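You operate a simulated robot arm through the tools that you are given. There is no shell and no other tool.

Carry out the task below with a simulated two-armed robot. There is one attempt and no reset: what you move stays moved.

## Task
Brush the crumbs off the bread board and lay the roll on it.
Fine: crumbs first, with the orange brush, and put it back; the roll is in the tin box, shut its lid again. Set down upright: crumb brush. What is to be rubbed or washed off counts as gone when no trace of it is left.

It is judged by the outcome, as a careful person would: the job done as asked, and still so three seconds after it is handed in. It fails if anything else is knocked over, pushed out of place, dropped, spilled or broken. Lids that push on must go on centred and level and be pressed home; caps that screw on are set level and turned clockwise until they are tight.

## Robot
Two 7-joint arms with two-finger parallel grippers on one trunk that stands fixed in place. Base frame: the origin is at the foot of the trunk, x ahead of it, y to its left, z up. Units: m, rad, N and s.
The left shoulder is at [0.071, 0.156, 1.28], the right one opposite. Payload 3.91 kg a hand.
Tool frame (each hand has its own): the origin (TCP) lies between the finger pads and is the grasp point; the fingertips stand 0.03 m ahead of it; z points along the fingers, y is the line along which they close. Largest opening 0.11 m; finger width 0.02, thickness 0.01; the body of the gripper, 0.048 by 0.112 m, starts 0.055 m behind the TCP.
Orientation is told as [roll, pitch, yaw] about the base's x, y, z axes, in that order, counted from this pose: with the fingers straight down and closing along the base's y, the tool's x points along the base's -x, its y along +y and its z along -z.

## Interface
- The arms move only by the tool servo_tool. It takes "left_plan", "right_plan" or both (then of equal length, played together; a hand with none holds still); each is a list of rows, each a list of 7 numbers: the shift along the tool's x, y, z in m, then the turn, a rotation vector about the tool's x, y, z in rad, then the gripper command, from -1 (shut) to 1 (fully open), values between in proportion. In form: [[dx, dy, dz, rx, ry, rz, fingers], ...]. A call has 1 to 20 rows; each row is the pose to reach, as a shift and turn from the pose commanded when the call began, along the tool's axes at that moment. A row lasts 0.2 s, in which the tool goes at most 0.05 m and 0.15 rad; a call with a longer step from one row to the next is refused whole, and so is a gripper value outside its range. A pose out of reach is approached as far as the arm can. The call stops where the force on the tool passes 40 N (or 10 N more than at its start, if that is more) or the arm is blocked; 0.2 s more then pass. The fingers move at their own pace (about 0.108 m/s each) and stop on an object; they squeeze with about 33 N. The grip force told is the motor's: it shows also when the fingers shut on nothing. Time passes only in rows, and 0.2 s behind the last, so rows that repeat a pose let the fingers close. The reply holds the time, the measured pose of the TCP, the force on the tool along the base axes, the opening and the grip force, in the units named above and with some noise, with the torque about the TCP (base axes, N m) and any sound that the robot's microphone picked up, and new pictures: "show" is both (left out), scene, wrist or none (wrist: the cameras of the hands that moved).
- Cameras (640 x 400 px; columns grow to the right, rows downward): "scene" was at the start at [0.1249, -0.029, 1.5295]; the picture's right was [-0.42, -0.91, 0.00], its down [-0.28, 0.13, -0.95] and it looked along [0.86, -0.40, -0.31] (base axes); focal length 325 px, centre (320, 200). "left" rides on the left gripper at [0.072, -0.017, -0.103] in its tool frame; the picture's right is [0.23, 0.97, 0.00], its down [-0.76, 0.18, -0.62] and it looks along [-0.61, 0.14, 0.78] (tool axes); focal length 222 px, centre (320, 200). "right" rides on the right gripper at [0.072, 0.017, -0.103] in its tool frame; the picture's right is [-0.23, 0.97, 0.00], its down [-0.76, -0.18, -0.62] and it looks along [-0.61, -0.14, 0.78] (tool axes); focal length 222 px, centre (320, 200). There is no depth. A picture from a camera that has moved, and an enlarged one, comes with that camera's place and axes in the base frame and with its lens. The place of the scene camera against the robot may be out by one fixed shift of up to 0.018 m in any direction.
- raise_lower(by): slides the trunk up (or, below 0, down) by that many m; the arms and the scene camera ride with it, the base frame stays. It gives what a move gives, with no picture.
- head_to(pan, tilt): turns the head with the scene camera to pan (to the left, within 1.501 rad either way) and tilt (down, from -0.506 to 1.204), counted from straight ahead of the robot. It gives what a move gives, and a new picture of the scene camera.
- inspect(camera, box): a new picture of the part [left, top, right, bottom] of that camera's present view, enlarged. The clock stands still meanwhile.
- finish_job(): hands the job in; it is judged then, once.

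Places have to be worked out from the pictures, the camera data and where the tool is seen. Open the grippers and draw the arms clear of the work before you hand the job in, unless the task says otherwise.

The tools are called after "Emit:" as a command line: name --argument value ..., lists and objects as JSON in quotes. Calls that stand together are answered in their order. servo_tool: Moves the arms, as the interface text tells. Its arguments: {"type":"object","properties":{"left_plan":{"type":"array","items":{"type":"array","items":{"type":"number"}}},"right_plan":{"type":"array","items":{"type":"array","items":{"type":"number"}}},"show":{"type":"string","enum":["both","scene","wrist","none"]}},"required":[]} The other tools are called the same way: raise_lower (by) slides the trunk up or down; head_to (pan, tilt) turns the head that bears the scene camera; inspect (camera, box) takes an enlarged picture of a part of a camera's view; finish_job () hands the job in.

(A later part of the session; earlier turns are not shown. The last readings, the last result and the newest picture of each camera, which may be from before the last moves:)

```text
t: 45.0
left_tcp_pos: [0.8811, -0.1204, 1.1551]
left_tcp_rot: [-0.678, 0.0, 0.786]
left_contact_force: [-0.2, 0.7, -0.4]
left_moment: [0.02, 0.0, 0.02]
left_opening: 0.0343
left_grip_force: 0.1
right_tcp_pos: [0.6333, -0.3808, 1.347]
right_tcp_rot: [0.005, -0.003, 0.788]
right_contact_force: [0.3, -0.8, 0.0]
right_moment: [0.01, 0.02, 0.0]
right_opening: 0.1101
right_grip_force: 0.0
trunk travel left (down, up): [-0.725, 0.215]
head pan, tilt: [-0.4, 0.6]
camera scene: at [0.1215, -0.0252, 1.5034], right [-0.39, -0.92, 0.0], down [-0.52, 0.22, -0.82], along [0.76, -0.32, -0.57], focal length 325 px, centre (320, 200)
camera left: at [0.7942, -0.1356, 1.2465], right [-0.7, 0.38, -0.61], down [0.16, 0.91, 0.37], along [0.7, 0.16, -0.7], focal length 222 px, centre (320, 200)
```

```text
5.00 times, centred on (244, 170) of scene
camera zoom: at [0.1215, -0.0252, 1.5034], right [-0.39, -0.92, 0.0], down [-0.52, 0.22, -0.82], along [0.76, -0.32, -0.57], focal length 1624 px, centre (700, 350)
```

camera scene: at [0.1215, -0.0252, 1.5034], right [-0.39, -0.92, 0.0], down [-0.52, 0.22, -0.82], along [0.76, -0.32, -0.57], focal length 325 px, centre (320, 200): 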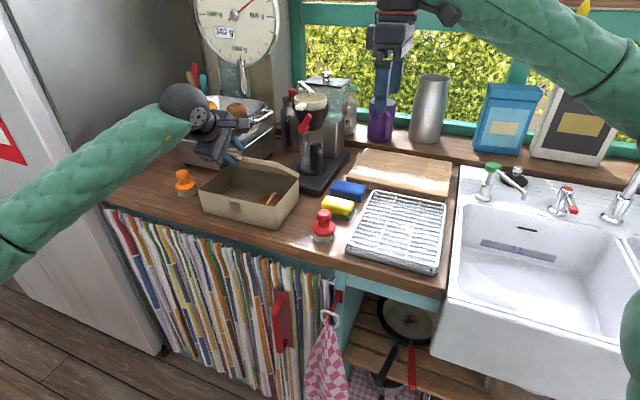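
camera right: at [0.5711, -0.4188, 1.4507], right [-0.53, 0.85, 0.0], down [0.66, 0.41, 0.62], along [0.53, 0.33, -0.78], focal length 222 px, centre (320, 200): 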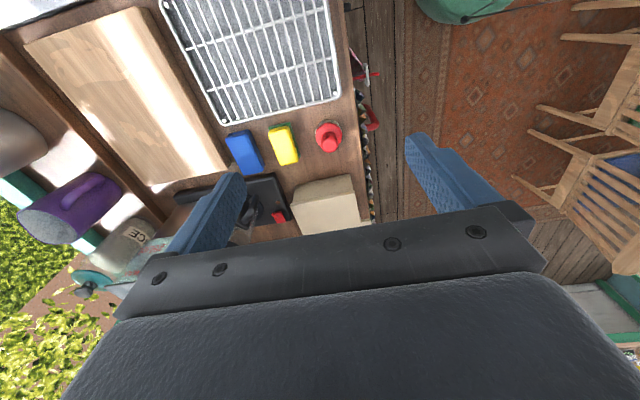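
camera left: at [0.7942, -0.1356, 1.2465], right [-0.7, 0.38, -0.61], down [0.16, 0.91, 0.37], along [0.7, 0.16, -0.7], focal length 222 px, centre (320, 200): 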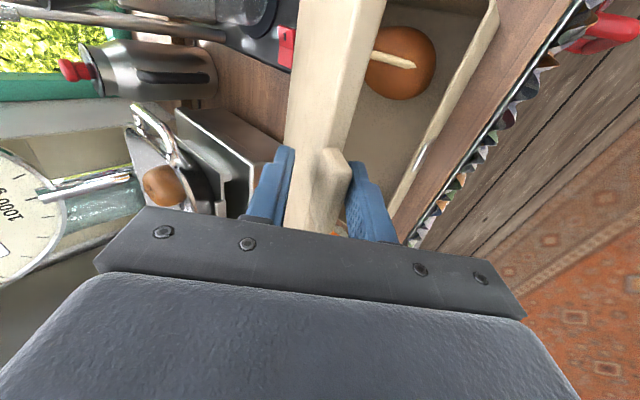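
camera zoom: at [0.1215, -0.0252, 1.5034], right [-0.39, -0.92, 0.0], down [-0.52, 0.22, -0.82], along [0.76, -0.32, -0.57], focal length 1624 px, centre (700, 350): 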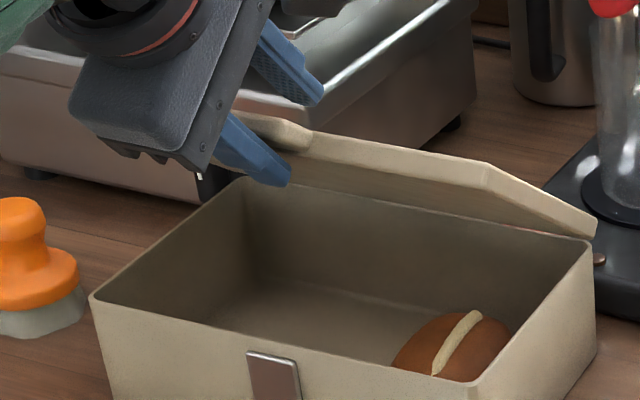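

The roll sits in the right half of the box. I continue opening the lid along the arc to about 80°.

Emit:
servo_tool --left_plan '[[0, -0.0154, -0.0012, -0.068, 0, 0, -0.38], [0, -0.0307, -0.0011, -0.136, 0, 0, -0.38], [0, -0.0459, 0.0001, -0.204, 0, 0, -0.38], [0, -0.061, 0.0029, -0.271, 0, 0, -0.38], [0, -0.0758, 0.0069, -0.339, 0, 0, -0.38], [0, -0.0901, 0.0121, -0.407, 0, 0, -0.38], [0, -0.1041, 0.0186, -0.475, 0, 0, -0.38], [0, -0.1173, 0.0262, -0.543, 0, 0, -0.38]]' --show "both"

Emit:
inspect --camera "scene" --box '[180, 100, 340, 220]'

```text
t: 46.8
left_tcp_pos: [0.9589, -0.1962, 1.2099]
left_tcp_rot: [-0.136, -0.003, 0.785]
left_contact_force: [0.4, -0.8, 0.2]
left_moment: [0.03, 0.01, 0.02]
left_opening: 0.034
left_grip_force: 0.0
right_tcp_pos: [0.6346, -0.3823, 1.347]
right_tcp_rot: [0.002, -0.002, 0.785]
right_contact_force: [-0.2, 0.6, 1.0]
right_moment: [0.0, -0.02, 0.04]
right_opening: 0.1103
right_grip_force: 0.1
trunk travel left (down, up): [-0.725, 0.215]
head pan, tilt: [-0.4, 0.6]
camera scene: at [0.1216, -0.0261, 1.5034], right [-0.39, -0.92, 0.0], down [-0.52, 0.22, -0.82], along [0.76, -0.32, -0.57], focal length 325 px, centre (320, 200)
camera left: at [0.9102, -0.2503, 1.3148], right [-0.84, 0.52, -0.13], down [0.35, 0.72, 0.59], along [0.4, 0.46, -0.79], focal length 222 px, centre (320, 200)
```

scene: 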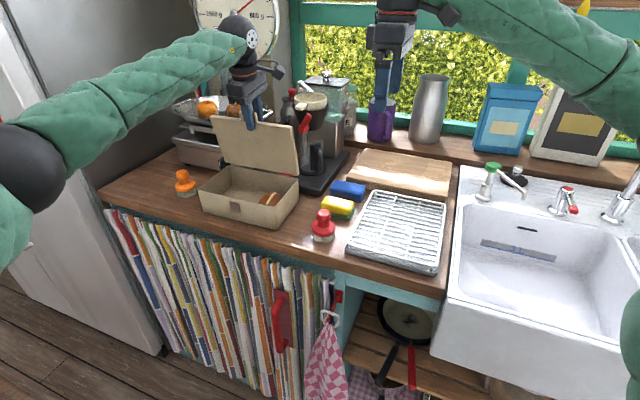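
left: 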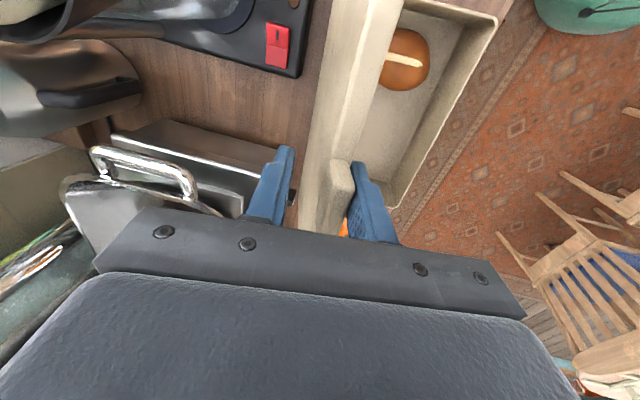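

```text
3.33 times, centred on (260, 160) of scene
camera zoom: at [0.1216, -0.0261, 1.5034], right [-0.39, -0.92, 0.0], down [-0.52, 0.22, -0.82], along [0.76, -0.32, -0.57], focal length 1083 px, centre (520, 333)
```

zoom: 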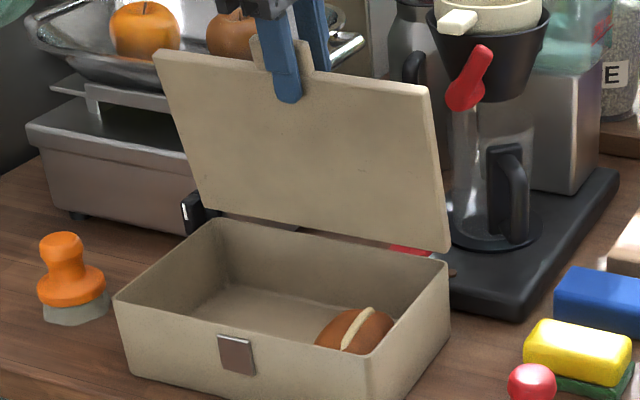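

The lid is up at roughly 76–80°, resting on the front finger. I push it gently past vertical to see whether it stays up by itself.

Emit:
servo_tool --left_plan '[[0, -0.0077, 0.0004, -0.034, 0, 0, -0.38], [0, -0.0154, 0.0009, -0.068, 0, 0, -0.38], [0, -0.023, 0.002, -0.102, 0, 0, -0.38], [0, -0.0305, 0.0033, -0.136, 0, 0, -0.38], [0, -0.0375, 0.005, -0.136, 0, 0, -0.38], [0, -0.0445, 0.0067, -0.136, 0, 0, -0.38]]' --show "both"

Emit:
inspect --camera "scene" --box '[180, 90, 340, 210]'

Emit:
inspect --camera "left" --box '[220, 60, 460, 240]'

```text
t: 48.2
left_tcp_pos: [0.9887, -0.2305, 1.209]
left_tcp_rot: [0.0, 0.0, 0.785]
left_contact_force: [0.2, 0.1, 0.5]
left_moment: [0.01, 0.01, 0.02]
left_opening: 0.0342
left_grip_force: 0.3
right_tcp_pos: [0.6324, -0.3832, 1.3472]
right_tcp_rot: [0.003, -0.003, 0.786]
right_contact_force: [-0.5, 0.9, 0.1]
right_moment: [0.01, -0.01, 0.01]
right_opening: 0.1102
right_grip_force: 0.1
trunk travel left (down, up): [-0.725, 0.215]
head pan, tilt: [-0.4, 0.6]
camera scene: at [0.1213, -0.0258, 1.5035], right [-0.39, -0.92, 0.0], down [-0.52, 0.22, -0.82], along [0.76, -0.32, -0.57], focal length 325 px, centre (320, 200)
camera left: at [0.9507, -0.2938, 1.3129], right [-0.85, 0.53, 0.0], down [0.41, 0.66, 0.62], along [0.33, 0.53, -0.78], focal length 222 px, centre (320, 200)
```

scene: 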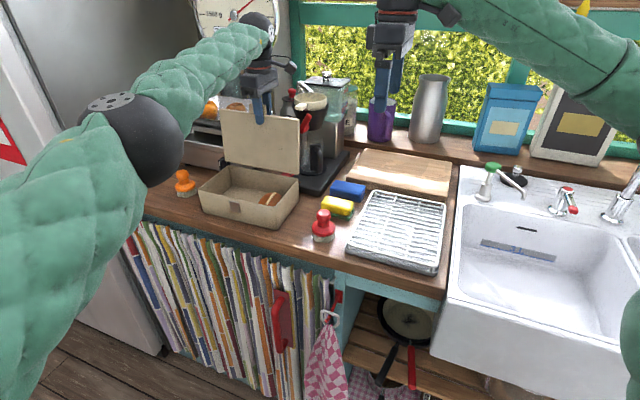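
left: 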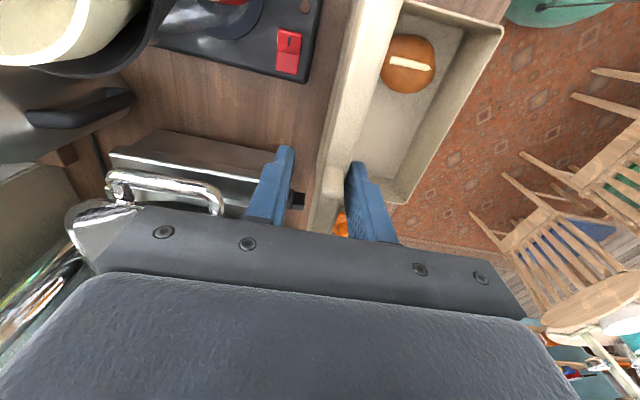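

```text
3.33 times, centred on (260, 150) of scene
camera zoom: at [0.1213, -0.0258, 1.5035], right [-0.39, -0.92, 0.0], down [-0.52, 0.22, -0.82], along [0.76, -0.32, -0.57], focal length 1083 px, centre (520, 367)
```

zoom: 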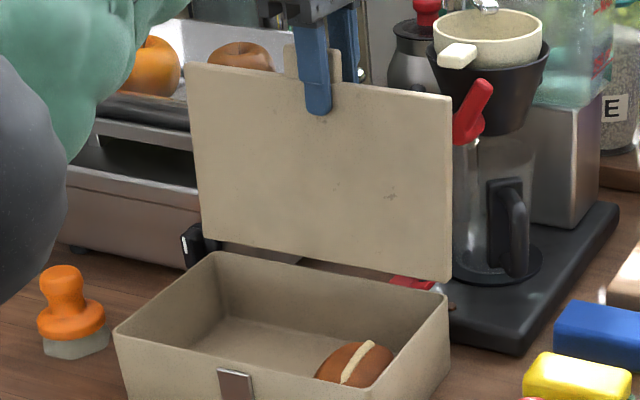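

```text
2.22 times, centred on (340, 150) of left
camera zoom: at [0.9507, -0.2938, 1.3129], right [-0.85, 0.53, 0.0], down [0.41, 0.66, 0.62], along [0.33, 0.53, -0.78], focal length 494 px, centre (276, 311)
```

zoom: 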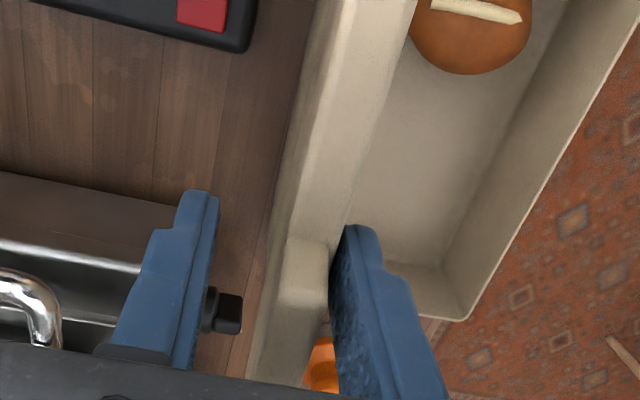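

The lid is about vertical, still resting on the front finger. I narrow the fingers slightly and push another ~1.2 cm back to pass vertical.

Emit:
servo_tool --left_plan '[[0, -0.004, 0.0005, 0, 0, 0, -0.5], [0, -0.008, 0.001, 0, 0, 0, -0.6], [0, -0.012, 0.002, 0, 0, 0, -0.6], [0, -0.012, 0.002, 0, 0, 0, -0.6]]' --show "wrist"

Emit:
inspect --camera "left" --box '[220, 60, 460, 240]'

Emit:
inspect --camera "scene" --box '[180, 90, 340, 210]'

```text
t: 49.2
left_tcp_pos: [0.9929, -0.232, 1.2079]
left_tcp_rot: [-0.002, 0.0, 0.787]
left_contact_force: [-1.1, -1.0, 0.5]
left_moment: [0.08, 0.05, 0.04]
left_opening: 0.023
left_grip_force: 0.6
left hand out of reach, approached as far as the arm can: row 2, 3, 4
right_tcp_pos: [0.6346, -0.3828, 1.3477]
right_tcp_rot: [0.002, -0.003, 0.787]
right_contact_force: [0.8, 0.0, -0.1]
right_moment: [-0.01, -0.03, 0.03]
right_opening: 0.11
right_grip_force: 0.0
trunk travel left (down, up): [-0.725, 0.215]
head pan, tilt: [-0.4, 0.6]
camera left: at [0.9538, -0.2956, 1.312], right [-0.85, 0.53, 0.0], down [0.41, 0.66, 0.62], along [0.33, 0.53, -0.78], focal length 222 px, centre (320, 200)
```

left: 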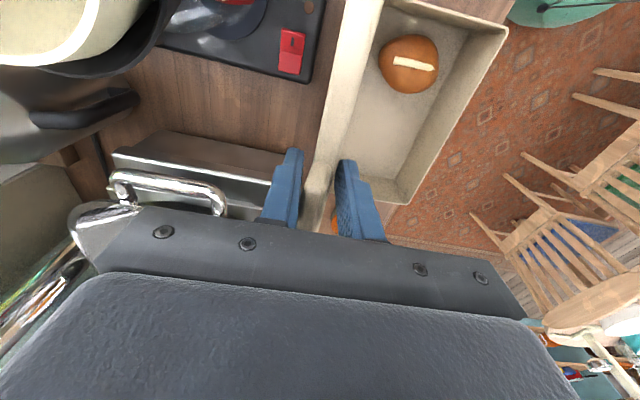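

```text
2.22 times, centred on (340, 150) of left
camera zoom: at [0.9538, -0.2956, 1.312], right [-0.85, 0.53, 0.0], down [0.41, 0.66, 0.62], along [0.33, 0.53, -0.78], focal length 494 px, centre (276, 311)
```

zoom: 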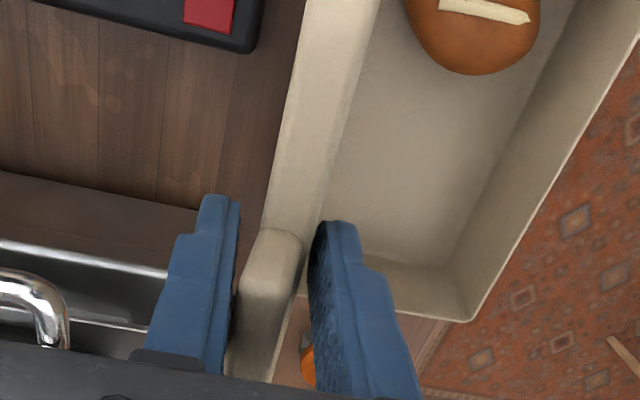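

```text
3.33 times, centred on (260, 150) of scene
camera zoom: at [0.1217, -0.0249, 1.5035], right [-0.39, -0.92, 0.0], down [-0.52, 0.22, -0.82], along [0.76, -0.32, -0.57], focal length 1083 px, centre (520, 367)
```

zoom: 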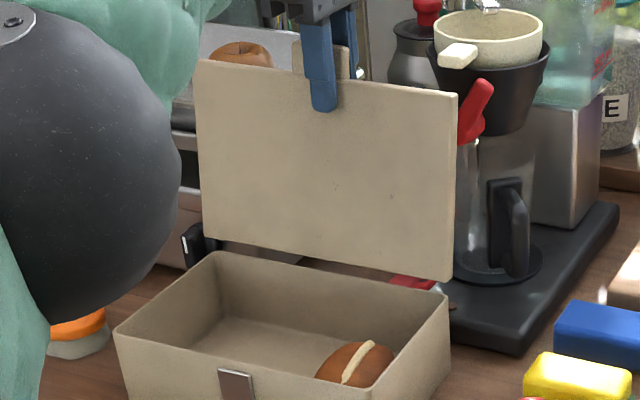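

The lid has just passed vertical and now leans on the rear finger; the left arm is at its reach limit here. I'll open the fingers bit by bit so the rear finger lets the lid lean back gently, to find whether the hinge has a stop.

Emit:
servo_tool --left_plan '[[0, 0.007, 0, 0, 0, 0, -0.5], [0, 0.007, 0, 0, 0, 0, -0.4], [0, 0.007, 0, 0, 0, 0, -0.3], [0, 0.007, 0, 0, 0, 0, -0.2], [0, 0.007, 0, 0, 0, 0, -0.09], [0, 0.007, 0, 0, 0, 0, -0.09]]' --show "none"

Emit:
inspect --camera "left" --box '[220, 60, 460, 240]'

Emit:
inspect --camera "scene" --box '[180, 90, 340, 210]'

```text
t: 50.6
left_tcp_pos: [0.9865, -0.2263, 1.2078]
left_tcp_rot: [0.0, 0.001, 0.785]
left_contact_force: [0.4, 0.2, -0.7]
left_moment: [-0.02, 0.03, -0.01]
left_opening: 0.0502
left_grip_force: 0.1
right_tcp_pos: [0.6333, -0.3817, 1.3469]
right_tcp_rot: [0.003, -0.003, 0.787]
right_contact_force: [-0.9, 0.0, 0.2]
right_moment: [-0.02, 0.03, 0.01]
right_opening: 0.1098
right_grip_force: 0.0
trunk travel left (down, up): [-0.725, 0.215]
head pan, tilt: [-0.4, 0.6]
```

```text
2.22 times, centred on (340, 150) of left
camera zoom: at [0.9485, -0.2902, 1.3119], right [-0.85, 0.53, 0.0], down [0.41, 0.66, 0.62], along [0.33, 0.53, -0.78], focal length 494 px, centre (276, 311)
```

zoom: 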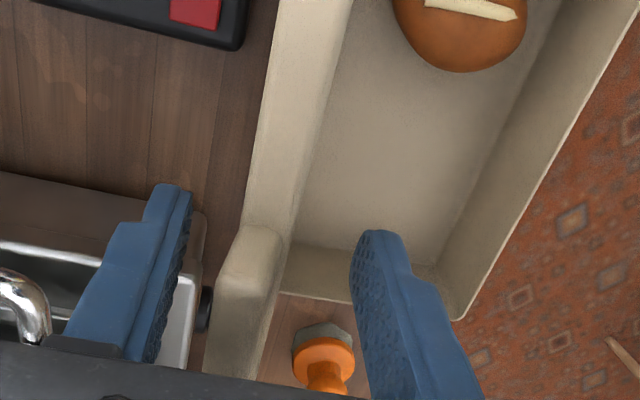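

```text
3.33 times, centred on (260, 150) of scene
camera zoom: at [0.122, -0.0243, 1.5035], right [-0.39, -0.92, 0.0], down [-0.52, 0.22, -0.82], along [0.76, -0.32, -0.57], focal length 1083 px, centre (520, 367)
```

zoom: 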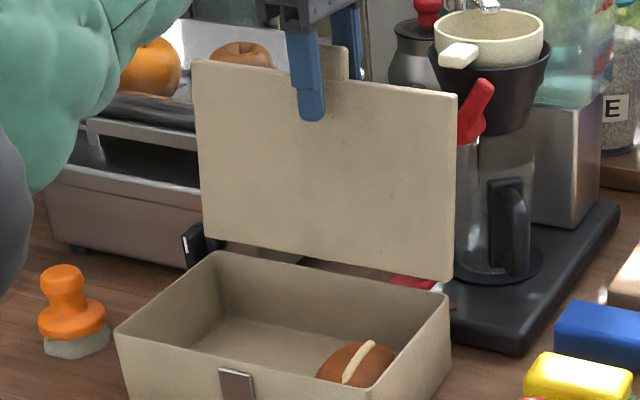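

The lid now stands on its own past vertical, with visible gaps to both fingers. I open the fingers more and lift the left hand straight up off the tab.

Emit:
servo_tool --left_plan '[[0, 0, 0, 0, 0, 0, 0.2], [0, 0, 0, 0, 0, 0, 0.3], [0, 0, -0.02, 0, 0, 0, 0.3], [0, 0, -0.05, 0, 0, 0, 0.3], [0, 0, -0.08, 0, 0, 0, 0.3], [0, 0, -0.11, 0, 0, 0, 0.3]]' --show "both"

Emit:
inspect --camera "scene" --box '[180, 90, 340, 210]'

```text
t: 52.0
left_tcp_pos: [0.9767, -0.219, 1.3074]
left_tcp_rot: [0.001, 0.001, 0.786]
left_contact_force: [-0.3, -0.1, 0.7]
left_moment: [0.05, -0.01, -0.02]
left_opening: 0.0715
left_grip_force: 0.1
left hand out of reach, approached as far as the arm can: row 5, 6
right_tcp_pos: [0.6333, -0.3821, 1.3472]
right_tcp_rot: [0.002, -0.001, 0.787]
right_contact_force: [0.6, 0.1, -0.4]
right_moment: [-0.01, -0.02, -0.02]
right_opening: 0.1099
right_grip_force: 0.0
trunk travel left (down, up): [-0.725, 0.215]
head pan, tilt: [-0.4, 0.6]
camera scene: at [0.121, -0.0245, 1.5035], right [-0.39, -0.92, 0.0], down [-0.52, 0.22, -0.82], along [0.76, -0.32, -0.57], focal length 325 px, centre (320, 200)
camera left: at [0.9389, -0.2836, 1.4109], right [-0.85, 0.53, 0.0], down [0.41, 0.66, 0.62], along [0.33, 0.53, -0.78], focal length 222 px, centre (320, 200)
```

scene: 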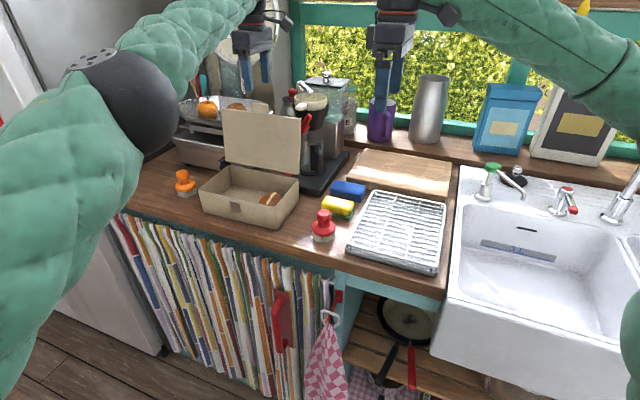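
left: 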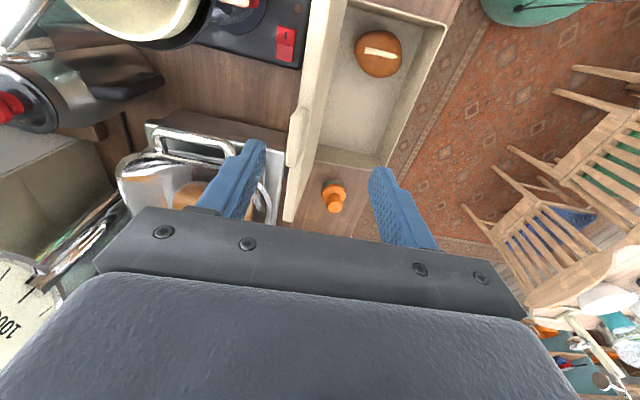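

```text
3.33 times, centred on (260, 150) of scene
camera zoom: at [0.121, -0.0245, 1.5035], right [-0.39, -0.92, 0.0], down [-0.52, 0.22, -0.82], along [0.76, -0.32, -0.57], focal length 1083 px, centre (520, 367)
```

zoom: 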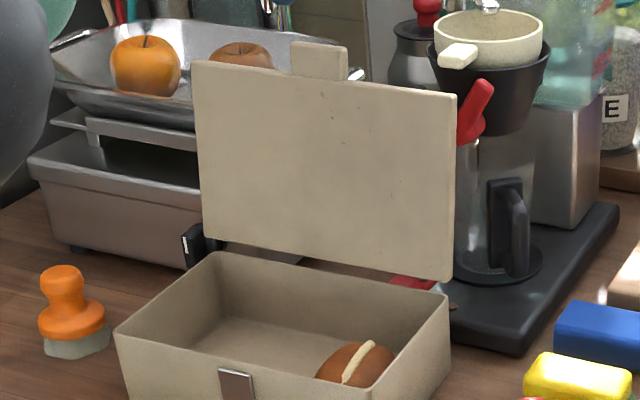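

The lid stands free on its own. I enlarge the left camera's view of the roll in the box.

Emit:
inspect --camera "left" --box '[290, 0, 470, 180]'

Emit:
inspect --camera "scene" --box '[190, 160, 310, 235]'

```text
2.22 times, centred on (380, 90) of left
camera zoom: at [0.9389, -0.2836, 1.4109], right [-0.85, 0.53, 0.0], down [0.41, 0.66, 0.62], along [0.33, 0.53, -0.78], focal length 494 px, centre (187, 444)
```

zoom: 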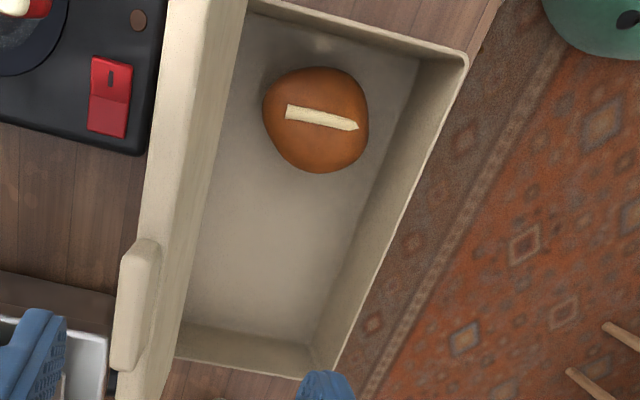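

```text
5.33 times, centred on (250, 198) of scene
camera zoom: at [0.121, -0.0245, 1.5035], right [-0.39, -0.92, 0.0], down [-0.52, 0.22, -0.82], along [0.76, -0.32, -0.57], focal length 1732 px, centre (693, 213)
```

zoom: 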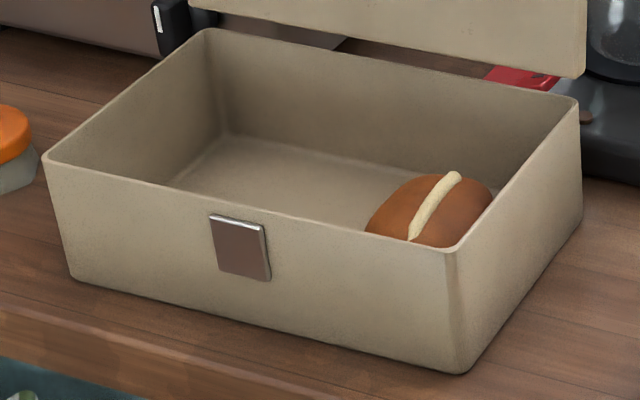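

The roll is a dome about 7.5 cm across, centred near (0.881, -0.199), with most clearance along the box's length. I withdraw the left hand to its side and turn the right hand to yaw -45°, ready to pick the roll.

Emit:
servo_tool --left_plan '[[-0.0072, 0.0453, -0.0036, 0, 0, 0, 0.3], [-0.0143, 0.0905, -0.0071, 0, 0, 0, 0.3], [-0.0215, 0.1358, -0.0107, 0, 0, 0, 0.3], [-0.0287, 0.181, -0.0143, 0, 0, 0, 0.3], [-0.0359, 0.2263, -0.0179, 0, 0, 0, 0.3], [-0.043, 0.2715, -0.0214, 0, 0, 0, 0.3], [-0.0502, 0.3168, -0.025, 0, 0, 0, 0.3], [-0.0574, 0.3621, -0.0286, 0, 0, 0, 0.3], [-0.0645, 0.4073, -0.0321, 0, 0, 0, 0.3], [-0.0717, 0.4526, -0.0357, 0, 0, 0, 0.3], [-0.0789, 0.4978, -0.0393, 0, 0, 0, 0.3], [-0.0861, 0.5431, -0.0429, 0, 0, 0, 0.3], [-0.0932, 0.5883, -0.0464, 0, 0, 0, 0.3], [-0.1004, 0.6336, -0.05, 0, 0, 0, 0.3]]' --right_plan '[[0, 0, 0, 0, 0, 0.1122, 1], [0, 0, 0, 0, 0, 0.2244, 1], [0, 0, 0, 0, 0, 0.3366, 1], [0, 0, 0, 0, 0, 0.4488, 1], [0, 0, 0, 0, 0, 0.561, 1], [0, 0, 0, 0, 0, 0.6732, 1], [0, 0, 0, 0, 0, 0.7854, 1], [0, 0, 0, 0, 0, 0.8976, 1], [0, 0, 0, 0, 0, 1.0098, 1], [0, 0, 0, 0, 0, 1.122, 1], [0, 0, 0, 0, 0, 1.2342, 1], [0, 0, 0, 0, 0, 1.3464, 1], [0, 0, 0, 0, 0, 1.4586, 1], [0, 0, 0, 0, 0, 1.5708, 1]]' --show "both"

```text
t: 55.0
left_tcp_pos: [0.596, 0.301, 1.3541]
left_tcp_rot: [-0.003, 0.001, 0.784]
left_contact_force: [0.4, -0.2, -0.5]
left_moment: [0.01, -0.09, -0.03]
left_opening: 0.0714
left_grip_force: 0.1
right_tcp_pos: [0.6305, -0.3793, 1.3504]
right_tcp_rot: [0.0, -0.002, -0.771]
right_contact_force: [0.2, 0.1, 0.6]
right_moment: [-0.01, -0.02, 0.03]
right_opening: 0.1101
right_grip_force: 0.1
trunk travel left (down, up): [-0.725, 0.215]
head pan, tilt: [-0.4, 0.6]
camera scene: at [0.1191, -0.0223, 1.5039], right [-0.39, -0.92, 0.0], down [-0.52, 0.22, -0.83], along [0.76, -0.32, -0.56], focal length 325 px, centre (320, 200)
camera right: at [0.5907, -0.3164, 1.4519], right [0.84, 0.54, 0.0], down [0.42, -0.66, 0.62], along [0.34, -0.53, -0.78], focal length 222 px, centre (320, 200)
camera left: at [0.5575, 0.237, 1.4593], right [-0.85, 0.53, 0.0], down [0.41, 0.66, 0.62], along [0.33, 0.53, -0.78], focal length 222 px, centre (320, 200)
```

scene: 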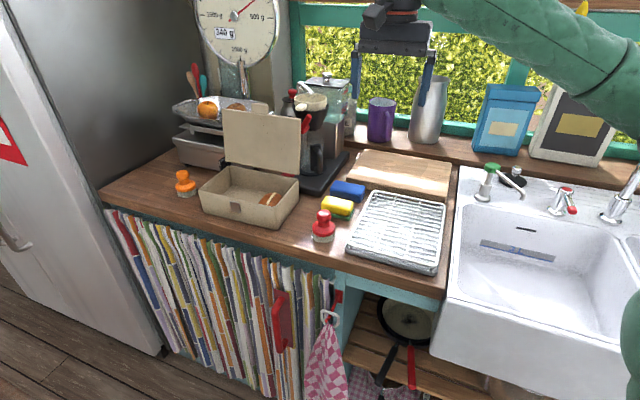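
right: 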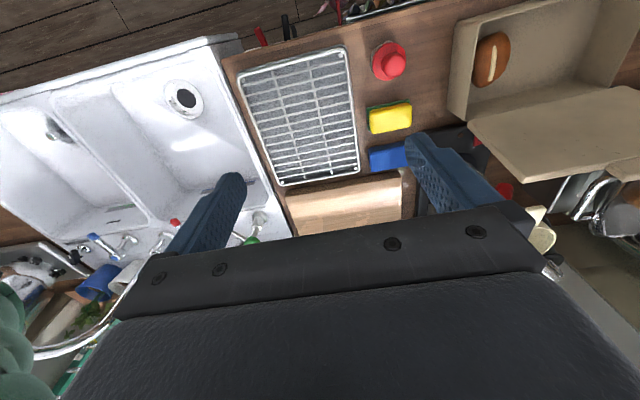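
left: 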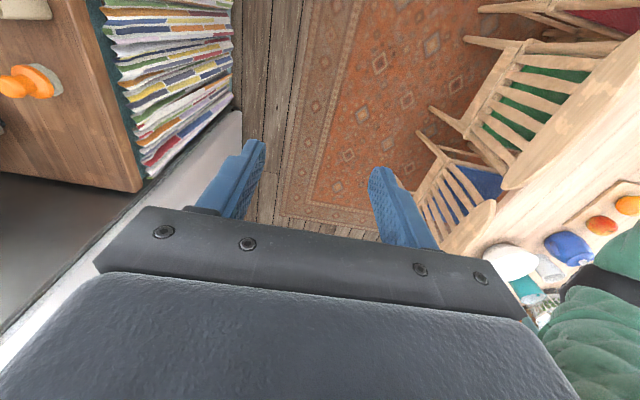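

Roll confirmed near (0.882, -0.198). I move the right hand over the box, slightly tilted away from the open lid, to about 16 cm above the roll.

Emit:
servo_tool --right_plan '[[-0.0015, 0.0382, 0.0237, 0, -0.0313, 0, 0.8], [-0.003, 0.0763, 0.0474, 0, -0.0625, 0, 0.8], [-0.0045, 0.1145, 0.0711, 0, -0.0938, 0, 0.8], [-0.006, 0.1526, 0.0949, 0, -0.125, 0, 0.8], [-0.0075, 0.1908, 0.1186, 0, -0.1563, 0, 0.8], [-0.009, 0.2289, 0.1423, 0, -0.1875, 0, 0.8], [-0.0105, 0.2671, 0.166, 0, -0.2188, 0, 0.8], [-0.012, 0.3052, 0.1897, 0, -0.25, 0, 0.8]]' --show "both"

Emit:
inspect --camera "right" --box '[220, 30, 420, 210]'

```text
t: 56.8
left_tcp_pos: [0.5984, 0.3009, 1.3528]
left_tcp_rot: [0.0, 0.001, 0.784]
left_contact_force: [-0.1, 0.9, -0.5]
left_moment: [0.02, 0.02, -0.02]
left_opening: 0.0714
left_grip_force: 0.0
right_tcp_pos: [0.8567, -0.1674, 1.1592]
right_tcp_rot: [-0.001, -0.249, -0.77]
right_contact_force: [0.6, 0.2, 0.3]
right_moment: [-0.02, -0.03, -0.01]
right_opening: 0.0992
right_grip_force: 0.0
trunk travel left (down, up): [-0.725, 0.215]
head pan, tilt: [-0.4, 0.6]
camera scene: at [0.123, -0.0225, 1.5034], right [-0.39, -0.92, 0.0], down [-0.52, 0.22, -0.82], along [0.76, -0.32, -0.57], focal length 325 px, centre (320, 200)
camera right: at [0.8002, -0.0882, 1.2408], right [0.84, 0.55, 0.06], down [0.3, -0.53, 0.79], along [0.46, -0.65, -0.61], focal length 222 px, centre (320, 200)
```

scene: 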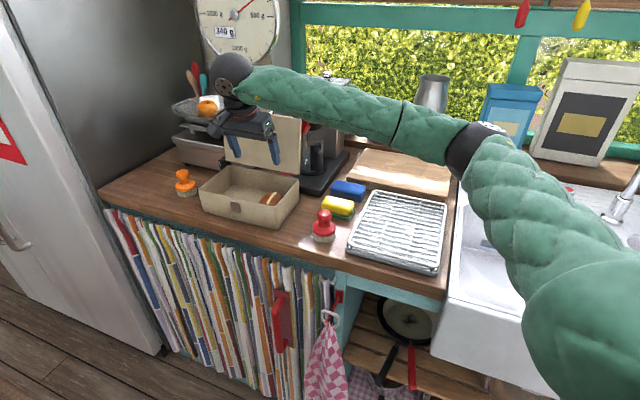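
right: 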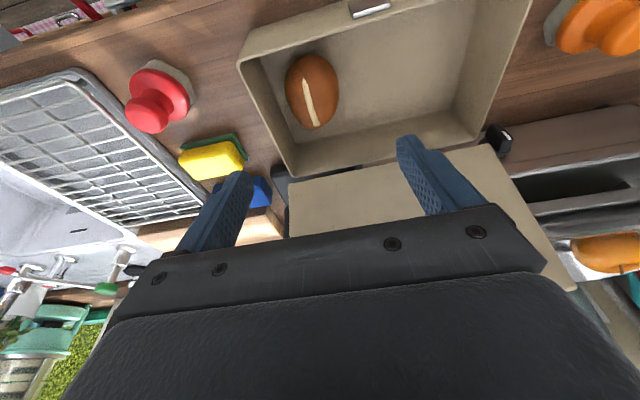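

```text
2.22 times, centred on (320, 120) of right
camera zoom: at [0.8002, -0.0882, 1.2408], right [0.84, 0.55, 0.06], down [0.3, -0.53, 0.79], along [0.46, -0.65, -0.61], focal length 494 px, centre (320, 378)
```

zoom: 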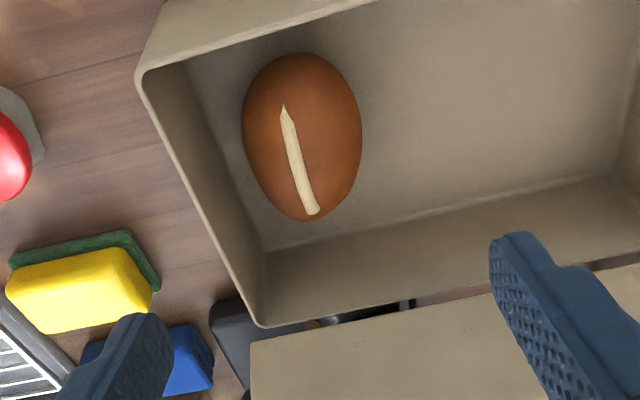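

The roll measures about 6.4 cm along the box and 8 cm across, centred near (0.878, -0.198, 0.972). I narrow the fingers to 8.5 cm and descend until the tips are just at the box rim, to check alignment.

Emit:
servo_tool --right_plan '[[0.003, -0.001, 0.03, 0, 0, 0, 0.545], [0.006, -0.0022, 0.06, 0, 0, 0, 0.545], [0.0098, -0.0022, 0.09, 0, 0, 0, 0.545], [0.0098, -0.0022, 0.11, 0, 0, 0, 0.545]]' --show "both"

Emit:
inspect --camera "right" --box '[210, 50, 430, 230]'

Emit:
inspect --camera "scene" --box '[190, 130, 318, 230]'

```text
t: 57.8
left_tcp_pos: [0.5989, 0.2996, 1.3544]
left_tcp_rot: [0.0, 0.002, 0.787]
left_contact_force: [0.4, 0.0, 0.5]
left_moment: [-0.01, -0.03, 0.04]
left_opening: 0.0713
left_grip_force: 0.1
right_tcp_pos: [0.8656, -0.1834, 1.0472]
right_tcp_rot: [0.001, -0.248, -0.77]
right_contact_force: [0.6, 0.7, 0.3]
right_moment: [-0.07, -0.02, 0.04]
right_opening: 0.085
right_grip_force: 0.2
trunk travel left (down, up): [-0.725, 0.215]
head pan, tilt: [-0.4, 0.6]
camera scene: at [0.1222, -0.0238, 1.5035], right [-0.39, -0.92, 0.0], down [-0.52, 0.22, -0.82], along [0.76, -0.32, -0.57], focal length 325 px, centre (320, 200)
camera right: at [0.8089, -0.1039, 1.1297], right [0.84, 0.55, 0.06], down [0.3, -0.53, 0.79], along [0.46, -0.64, -0.61], focal length 222 px, centre (320, 200)
```

scene: 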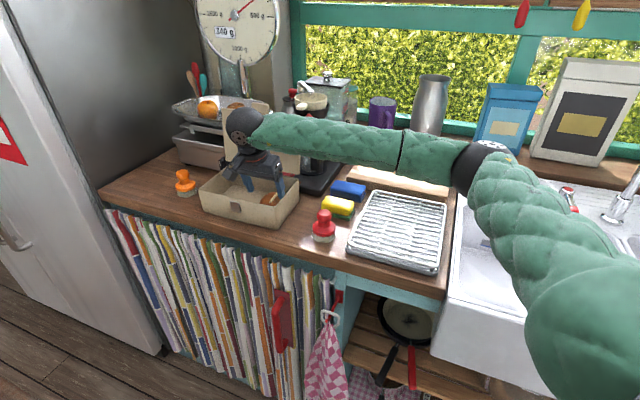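
right: 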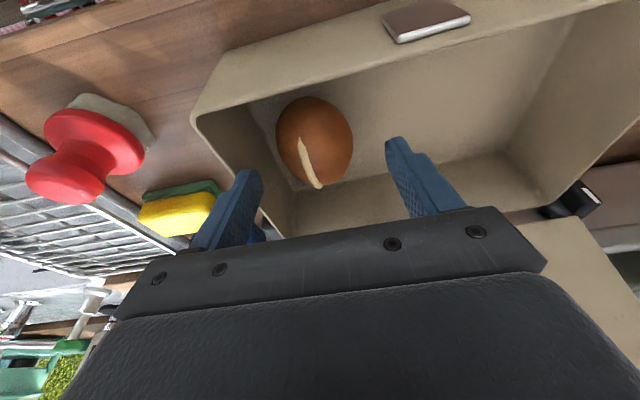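

```text
2.22 times, centred on (320, 140) of right
camera zoom: at [0.8089, -0.1039, 1.1297], right [0.84, 0.55, 0.06], down [0.3, -0.53, 0.79], along [0.46, -0.64, -0.61], focal length 494 px, centre (320, 333)
```

zoom: 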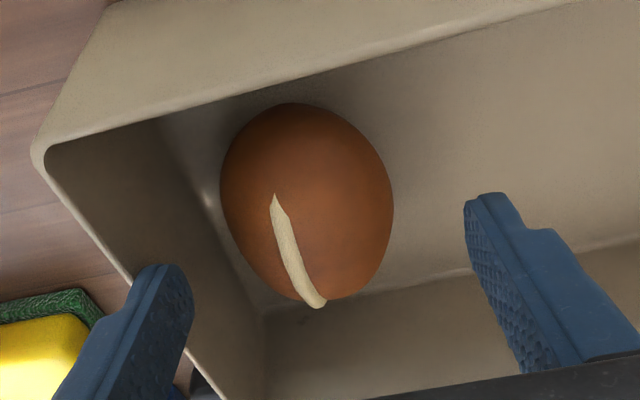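

```text
4.00 times, centred on (254, 180) of scene
camera zoom: at [0.1222, -0.0238, 1.5035], right [-0.39, -0.92, 0.0], down [-0.52, 0.22, -0.82], along [0.76, -0.32, -0.57], focal length 1299 px, centre (584, 280)
```

zoom: 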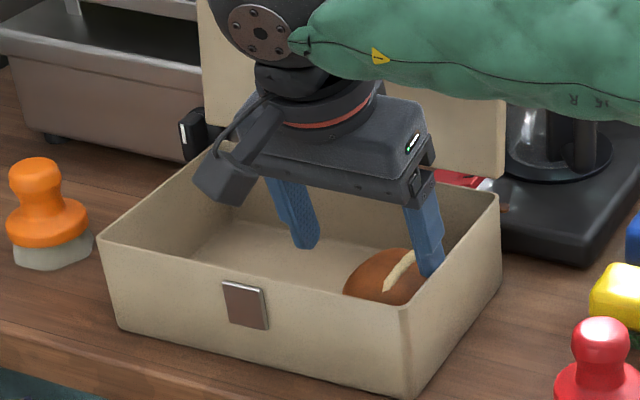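

The roll is nearly centred between the fingers, with a small but sufficient gap to the box's right wall. I go down slowly to grasp depth (tips about 1 cm above the box floor).

Emit:
servo_tool --right_plan '[[-0.002, 0, 0.015, 0, 0, 0, 0.545], [-0.003, 0, 0.028, 0, 0, 0, 0.545], [-0.004, 0, 0.038, 0, 0, 0, 0.545], [-0.004, 0, 0.047, 0, 0, 0, 0.545], [-0.004, 0, 0.0535, 0, 0, 0, 0.545]]' --show "wrist"

Emit:
inspect --camera "right" --box '[210, 70, 430, 250]'

```text
t: 58.4
left_tcp_pos: [0.5969, 0.2996, 1.3556]
left_tcp_rot: [-0.003, 0.0, 0.785]
left_contact_force: [0.9, -0.5, -0.4]
left_moment: [0.0, 0.03, 0.01]
left_opening: 0.0711
left_grip_force: 0.0
right_tcp_pos: [0.8725, -0.1867, 1.0326]
right_tcp_rot: [0.009, -0.254, -0.768]
right_contact_force: [-12.6, 6.7, 23.8]
right_moment: [-0.76, 1.19, -0.71]
right_opening: 0.0868
right_grip_force: 2.2
trunk travel left (down, up): [-0.725, 0.215]
head pan, tilt: [-0.4, 0.6]
stopped in row 3 (right hand): the force on the tool passed its limit at 44 N (the readings are from after the stop); the commanded pose is now the measured one
camera right: at [0.814, -0.1083, 1.1133], right [0.83, 0.55, 0.07], down [0.29, -0.54, 0.79], along [0.47, -0.64, -0.61], focal length 222 px, centre (320, 200)
```

right: 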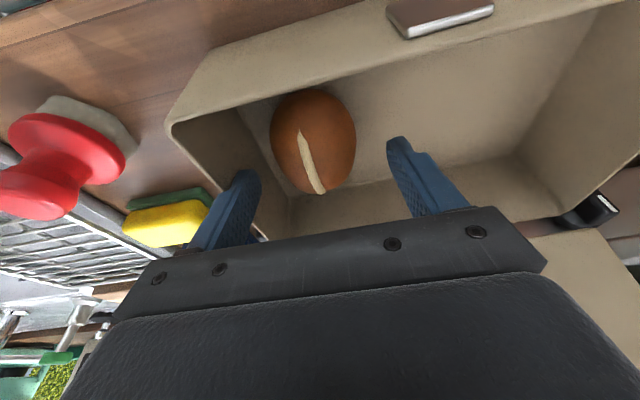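

```text
2.22 times, centred on (320, 160) of right
camera zoom: at [0.814, -0.1083, 1.1133], right [0.83, 0.55, 0.07], down [0.29, -0.54, 0.79], along [0.47, -0.64, -0.61], focal length 494 px, centre (320, 289)
```

zoom: 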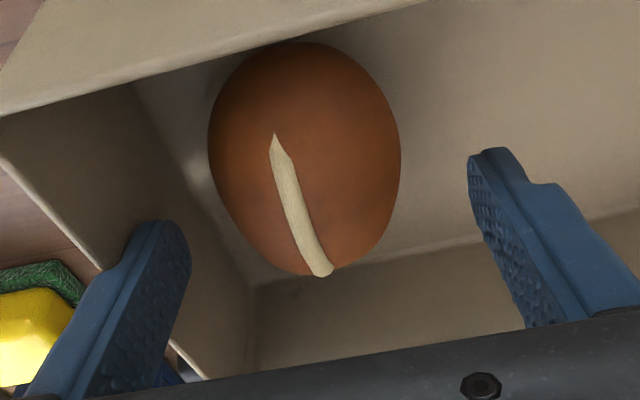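

The descent stopped: the moment reading places the contact at the right finger's thicker shoulder, on the box's right rim. I back up right away and check that nothing shifted.

Emit:
servo_tool --right_plan '[[0, 0, -0.015, 0, 0, 0, 0.545], [0, 0, -0.035, 0, 0, 0, 0.545], [0, 0, -0.055, 0, 0, 0, 0.545]]' --show "both"

Emit:
inspect --camera "scene" --box '[190, 130, 318, 230]'

Emit:
inspect --camera "right" --box '[210, 50, 430, 230]'

```text
t: 59.2
left_tcp_pos: [0.5981, 0.2985, 1.355]
left_tcp_rot: [0.001, 0.0, 0.784]
left_contact_force: [-0.2, -0.1, 0.1]
left_moment: [0.02, 0.01, -0.01]
left_opening: 0.0714
left_grip_force: 0.1
right_tcp_pos: [0.8641, -0.1815, 1.0823]
right_tcp_rot: [0.005, -0.252, -0.767]
right_contact_force: [-0.7, 0.5, 0.4]
right_moment: [-0.01, 0.02, 0.04]
right_opening: 0.0847
right_grip_force: 0.0
trunk travel left (down, up): [-0.725, 0.215]
head pan, tilt: [-0.4, 0.6]
camera scene: at [0.1216, -0.024, 1.5034], right [-0.39, -0.92, 0.0], down [-0.52, 0.22, -0.82], along [0.76, -0.32, -0.57], focal length 325 px, centre (320, 200)
camera right: at [0.8055, -0.1024, 1.1633], right [0.83, 0.55, 0.06], down [0.29, -0.54, 0.79], along [0.47, -0.64, -0.61], focal length 222 px, centre (320, 200)
```

scene: 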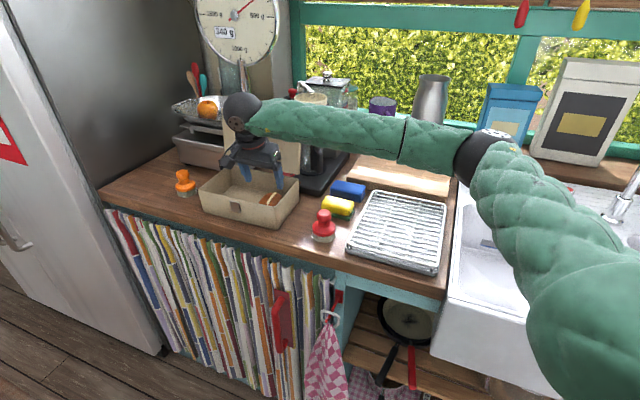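
right: 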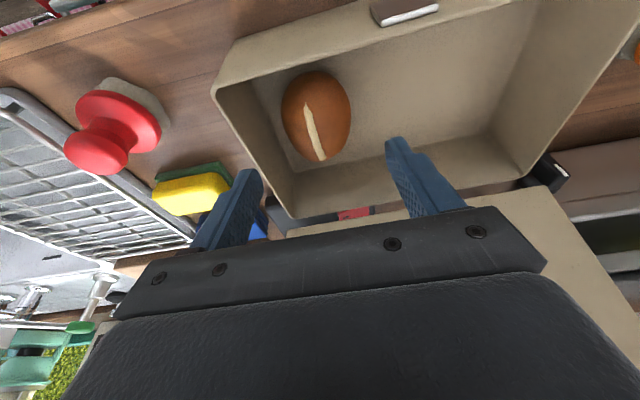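

```text
4.00 times, centred on (254, 180) of scene
camera zoom: at [0.1216, -0.024, 1.5034], right [-0.39, -0.92, 0.0], down [-0.52, 0.22, -0.82], along [0.76, -0.32, -0.57], focal length 1299 px, centre (584, 280)
```

zoom: 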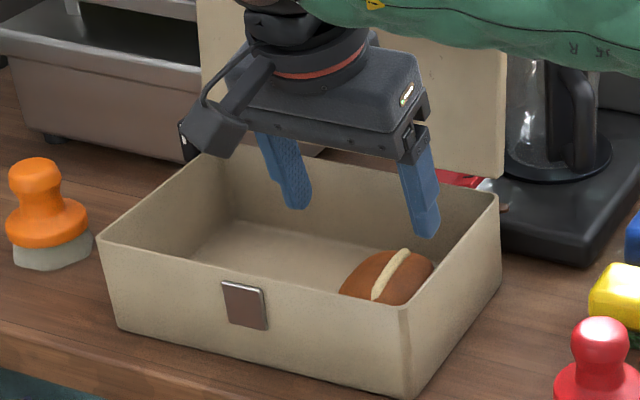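

```text
2.22 times, centred on (320, 140) of right
camera zoom: at [0.8055, -0.1024, 1.1633], right [0.83, 0.55, 0.06], down [0.29, -0.54, 0.79], along [0.47, -0.64, -0.61], focal length 494 px, centre (320, 333)
```

zoom: 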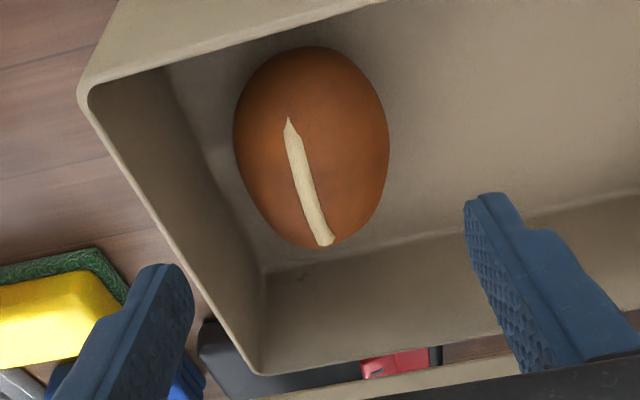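

Nothing moved. Since the finger gets thicker above its tip, I'll lean the hand 7° so the right fingertip can enter between roll and wall while its shoulder clears the rim, and descend part-way first.

Emit:
servo_tool --right_plan '[[0.002, 0.0018, 0.01, 0.06, 0, 0, 0.382], [0.004, 0.0035, 0.02, 0.12, 0, 0, 0.382], [0.004, 0.0035, 0.035, 0.12, 0, 0, 0.382], [0.004, 0.0035, 0.05, 0.12, 0, 0, 0.382]]' --show "wrist"

Emit:
inspect --camera "right" --box '[210, 60, 430, 240]'

Emit:
inspect --camera "scene" --box '[206, 140, 318, 230]'

```text
t: 60.2
left_tcp_pos: [0.5993, 0.2996, 1.3544]
left_tcp_rot: [0.001, 0.0, 0.786]
left_contact_force: [-0.5, 0.1, 0.6]
left_moment: [-0.02, 0.0, -0.01]
left_opening: 0.0715
left_grip_force: 0.1
right_tcp_pos: [0.8716, -0.1829, 1.0329]
right_tcp_rot: [-0.114, -0.25, -0.767]
right_contact_force: [0.5, -0.1, 0.2]
right_moment: [-0.02, 0.05, 0.02]
right_opening: 0.0758
right_grip_force: 0.1
trunk travel left (down, up): [-0.725, 0.215]
head pan, tilt: [-0.4, 0.6]
camera right: at [0.8234, -0.0965, 1.1109], right [0.85, 0.52, -0.05], down [0.34, -0.48, 0.81], along [0.4, -0.71, -0.59], focal length 222 px, centre (320, 200)
```

right: 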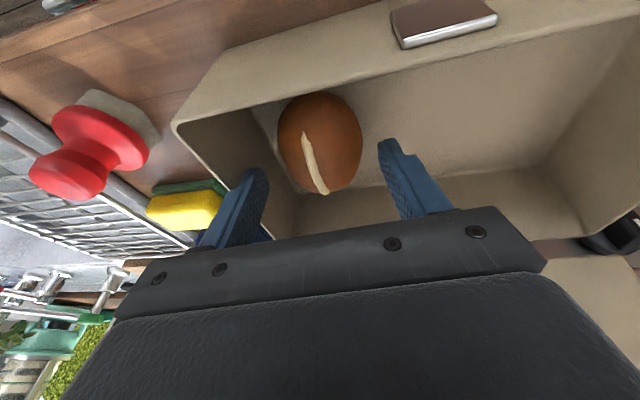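

```text
2.22 times, centred on (320, 150) of right
camera zoom: at [0.8234, -0.0965, 1.1109], right [0.85, 0.52, -0.05], down [0.34, -0.48, 0.81], along [0.4, -0.71, -0.59], focal length 494 px, centre (320, 311)
```

zoom: 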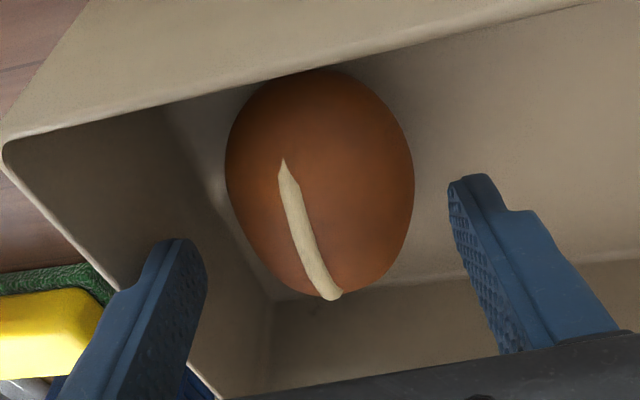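

```text
4.44 times, centred on (262, 185) of scene
camera zoom: at [0.1221, -0.0238, 1.5035], right [-0.39, -0.92, 0.0], down [-0.52, 0.22, -0.82], along [0.76, -0.32, -0.57], focal length 1444 px, centre (578, 267)
```

zoom: 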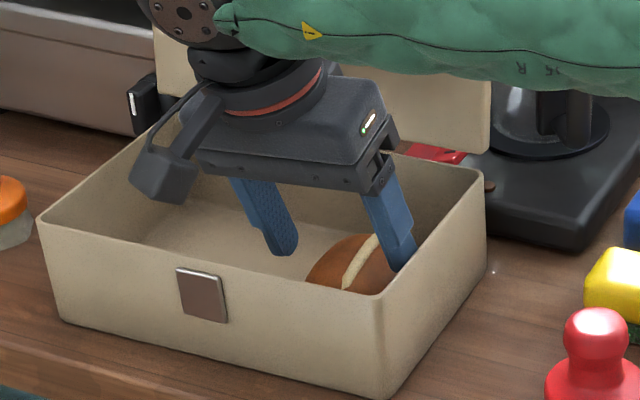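

Past the earlier blocking height with no contact. I shift 3 mm left to centre the right finger between roll and wall, and go down further.

Emit:
servo_tool --right_plan '[[0, 0.003, 0.006, 0, 0, 0, 0.382], [0, 0.003, 0.014, 0, 0, 0, 0.382], [0, 0.003, 0.022, 0, 0, 0, 0.382], [0, 0.003, 0.028, 0, 0, 0, 0.382]]' --show "wrist"

Emit:
inspect --camera "right" --box '[210, 60, 430, 240]'

Emit:
inspect --camera "scene" --box '[206, 140, 318, 230]'

```text
t: 61.2
left_tcp_pos: [0.5986, 0.299, 1.3538]
left_tcp_rot: [0.001, 0.0, 0.785]
left_contact_force: [0.2, 0.6, 0.4]
left_moment: [-0.03, 0.0, -0.02]
left_opening: 0.0715
left_grip_force: 0.0
right_tcp_pos: [0.8774, -0.1883, 1.0048]
right_tcp_rot: [-0.115, -0.251, -0.768]
right_contact_force: [0.1, -0.8, -0.5]
right_moment: [0.0, 0.03, 0.01]
right_opening: 0.0763
right_grip_force: 0.2
trunk travel left (down, up): [-0.725, 0.215]
head pan, tilt: [-0.4, 0.6]
camera right: at [0.8288, -0.1007, 1.0838], right [0.85, 0.52, -0.05], down [0.34, -0.48, 0.81], along [0.4, -0.71, -0.59], focal length 222 px, centre (320, 200)
```

right: 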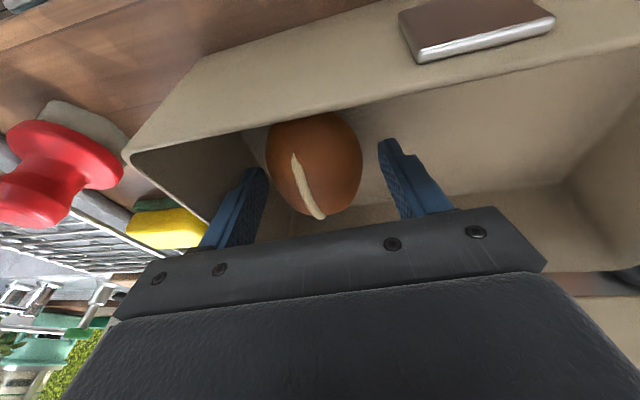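

```text
2.22 times, centred on (320, 150) of right
camera zoom: at [0.8288, -0.1007, 1.0838], right [0.85, 0.52, -0.05], down [0.34, -0.48, 0.81], along [0.4, -0.71, -0.59], focal length 494 px, centre (320, 311)
```

zoom: 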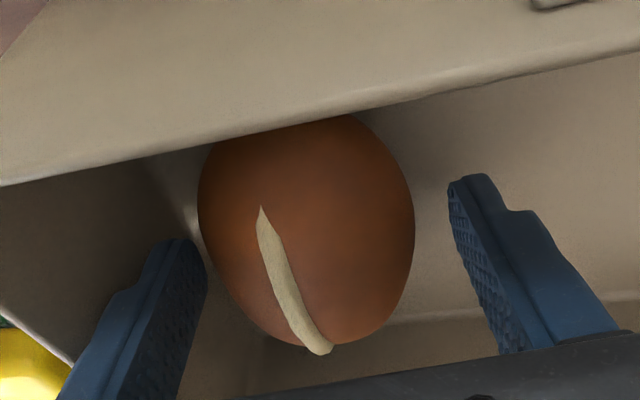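

```text
4.44 times, centred on (262, 185) of scene
camera zoom: at [0.1219, -0.024, 1.5035], right [-0.39, -0.92, 0.0], down [-0.52, 0.22, -0.82], along [0.76, -0.32, -0.57], focal length 1444 px, centre (578, 267)
```

zoom: 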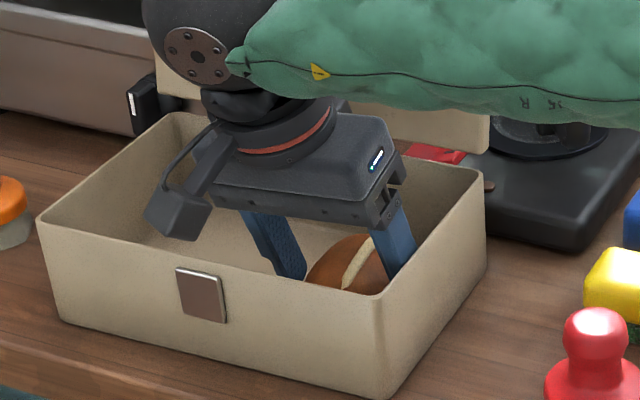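

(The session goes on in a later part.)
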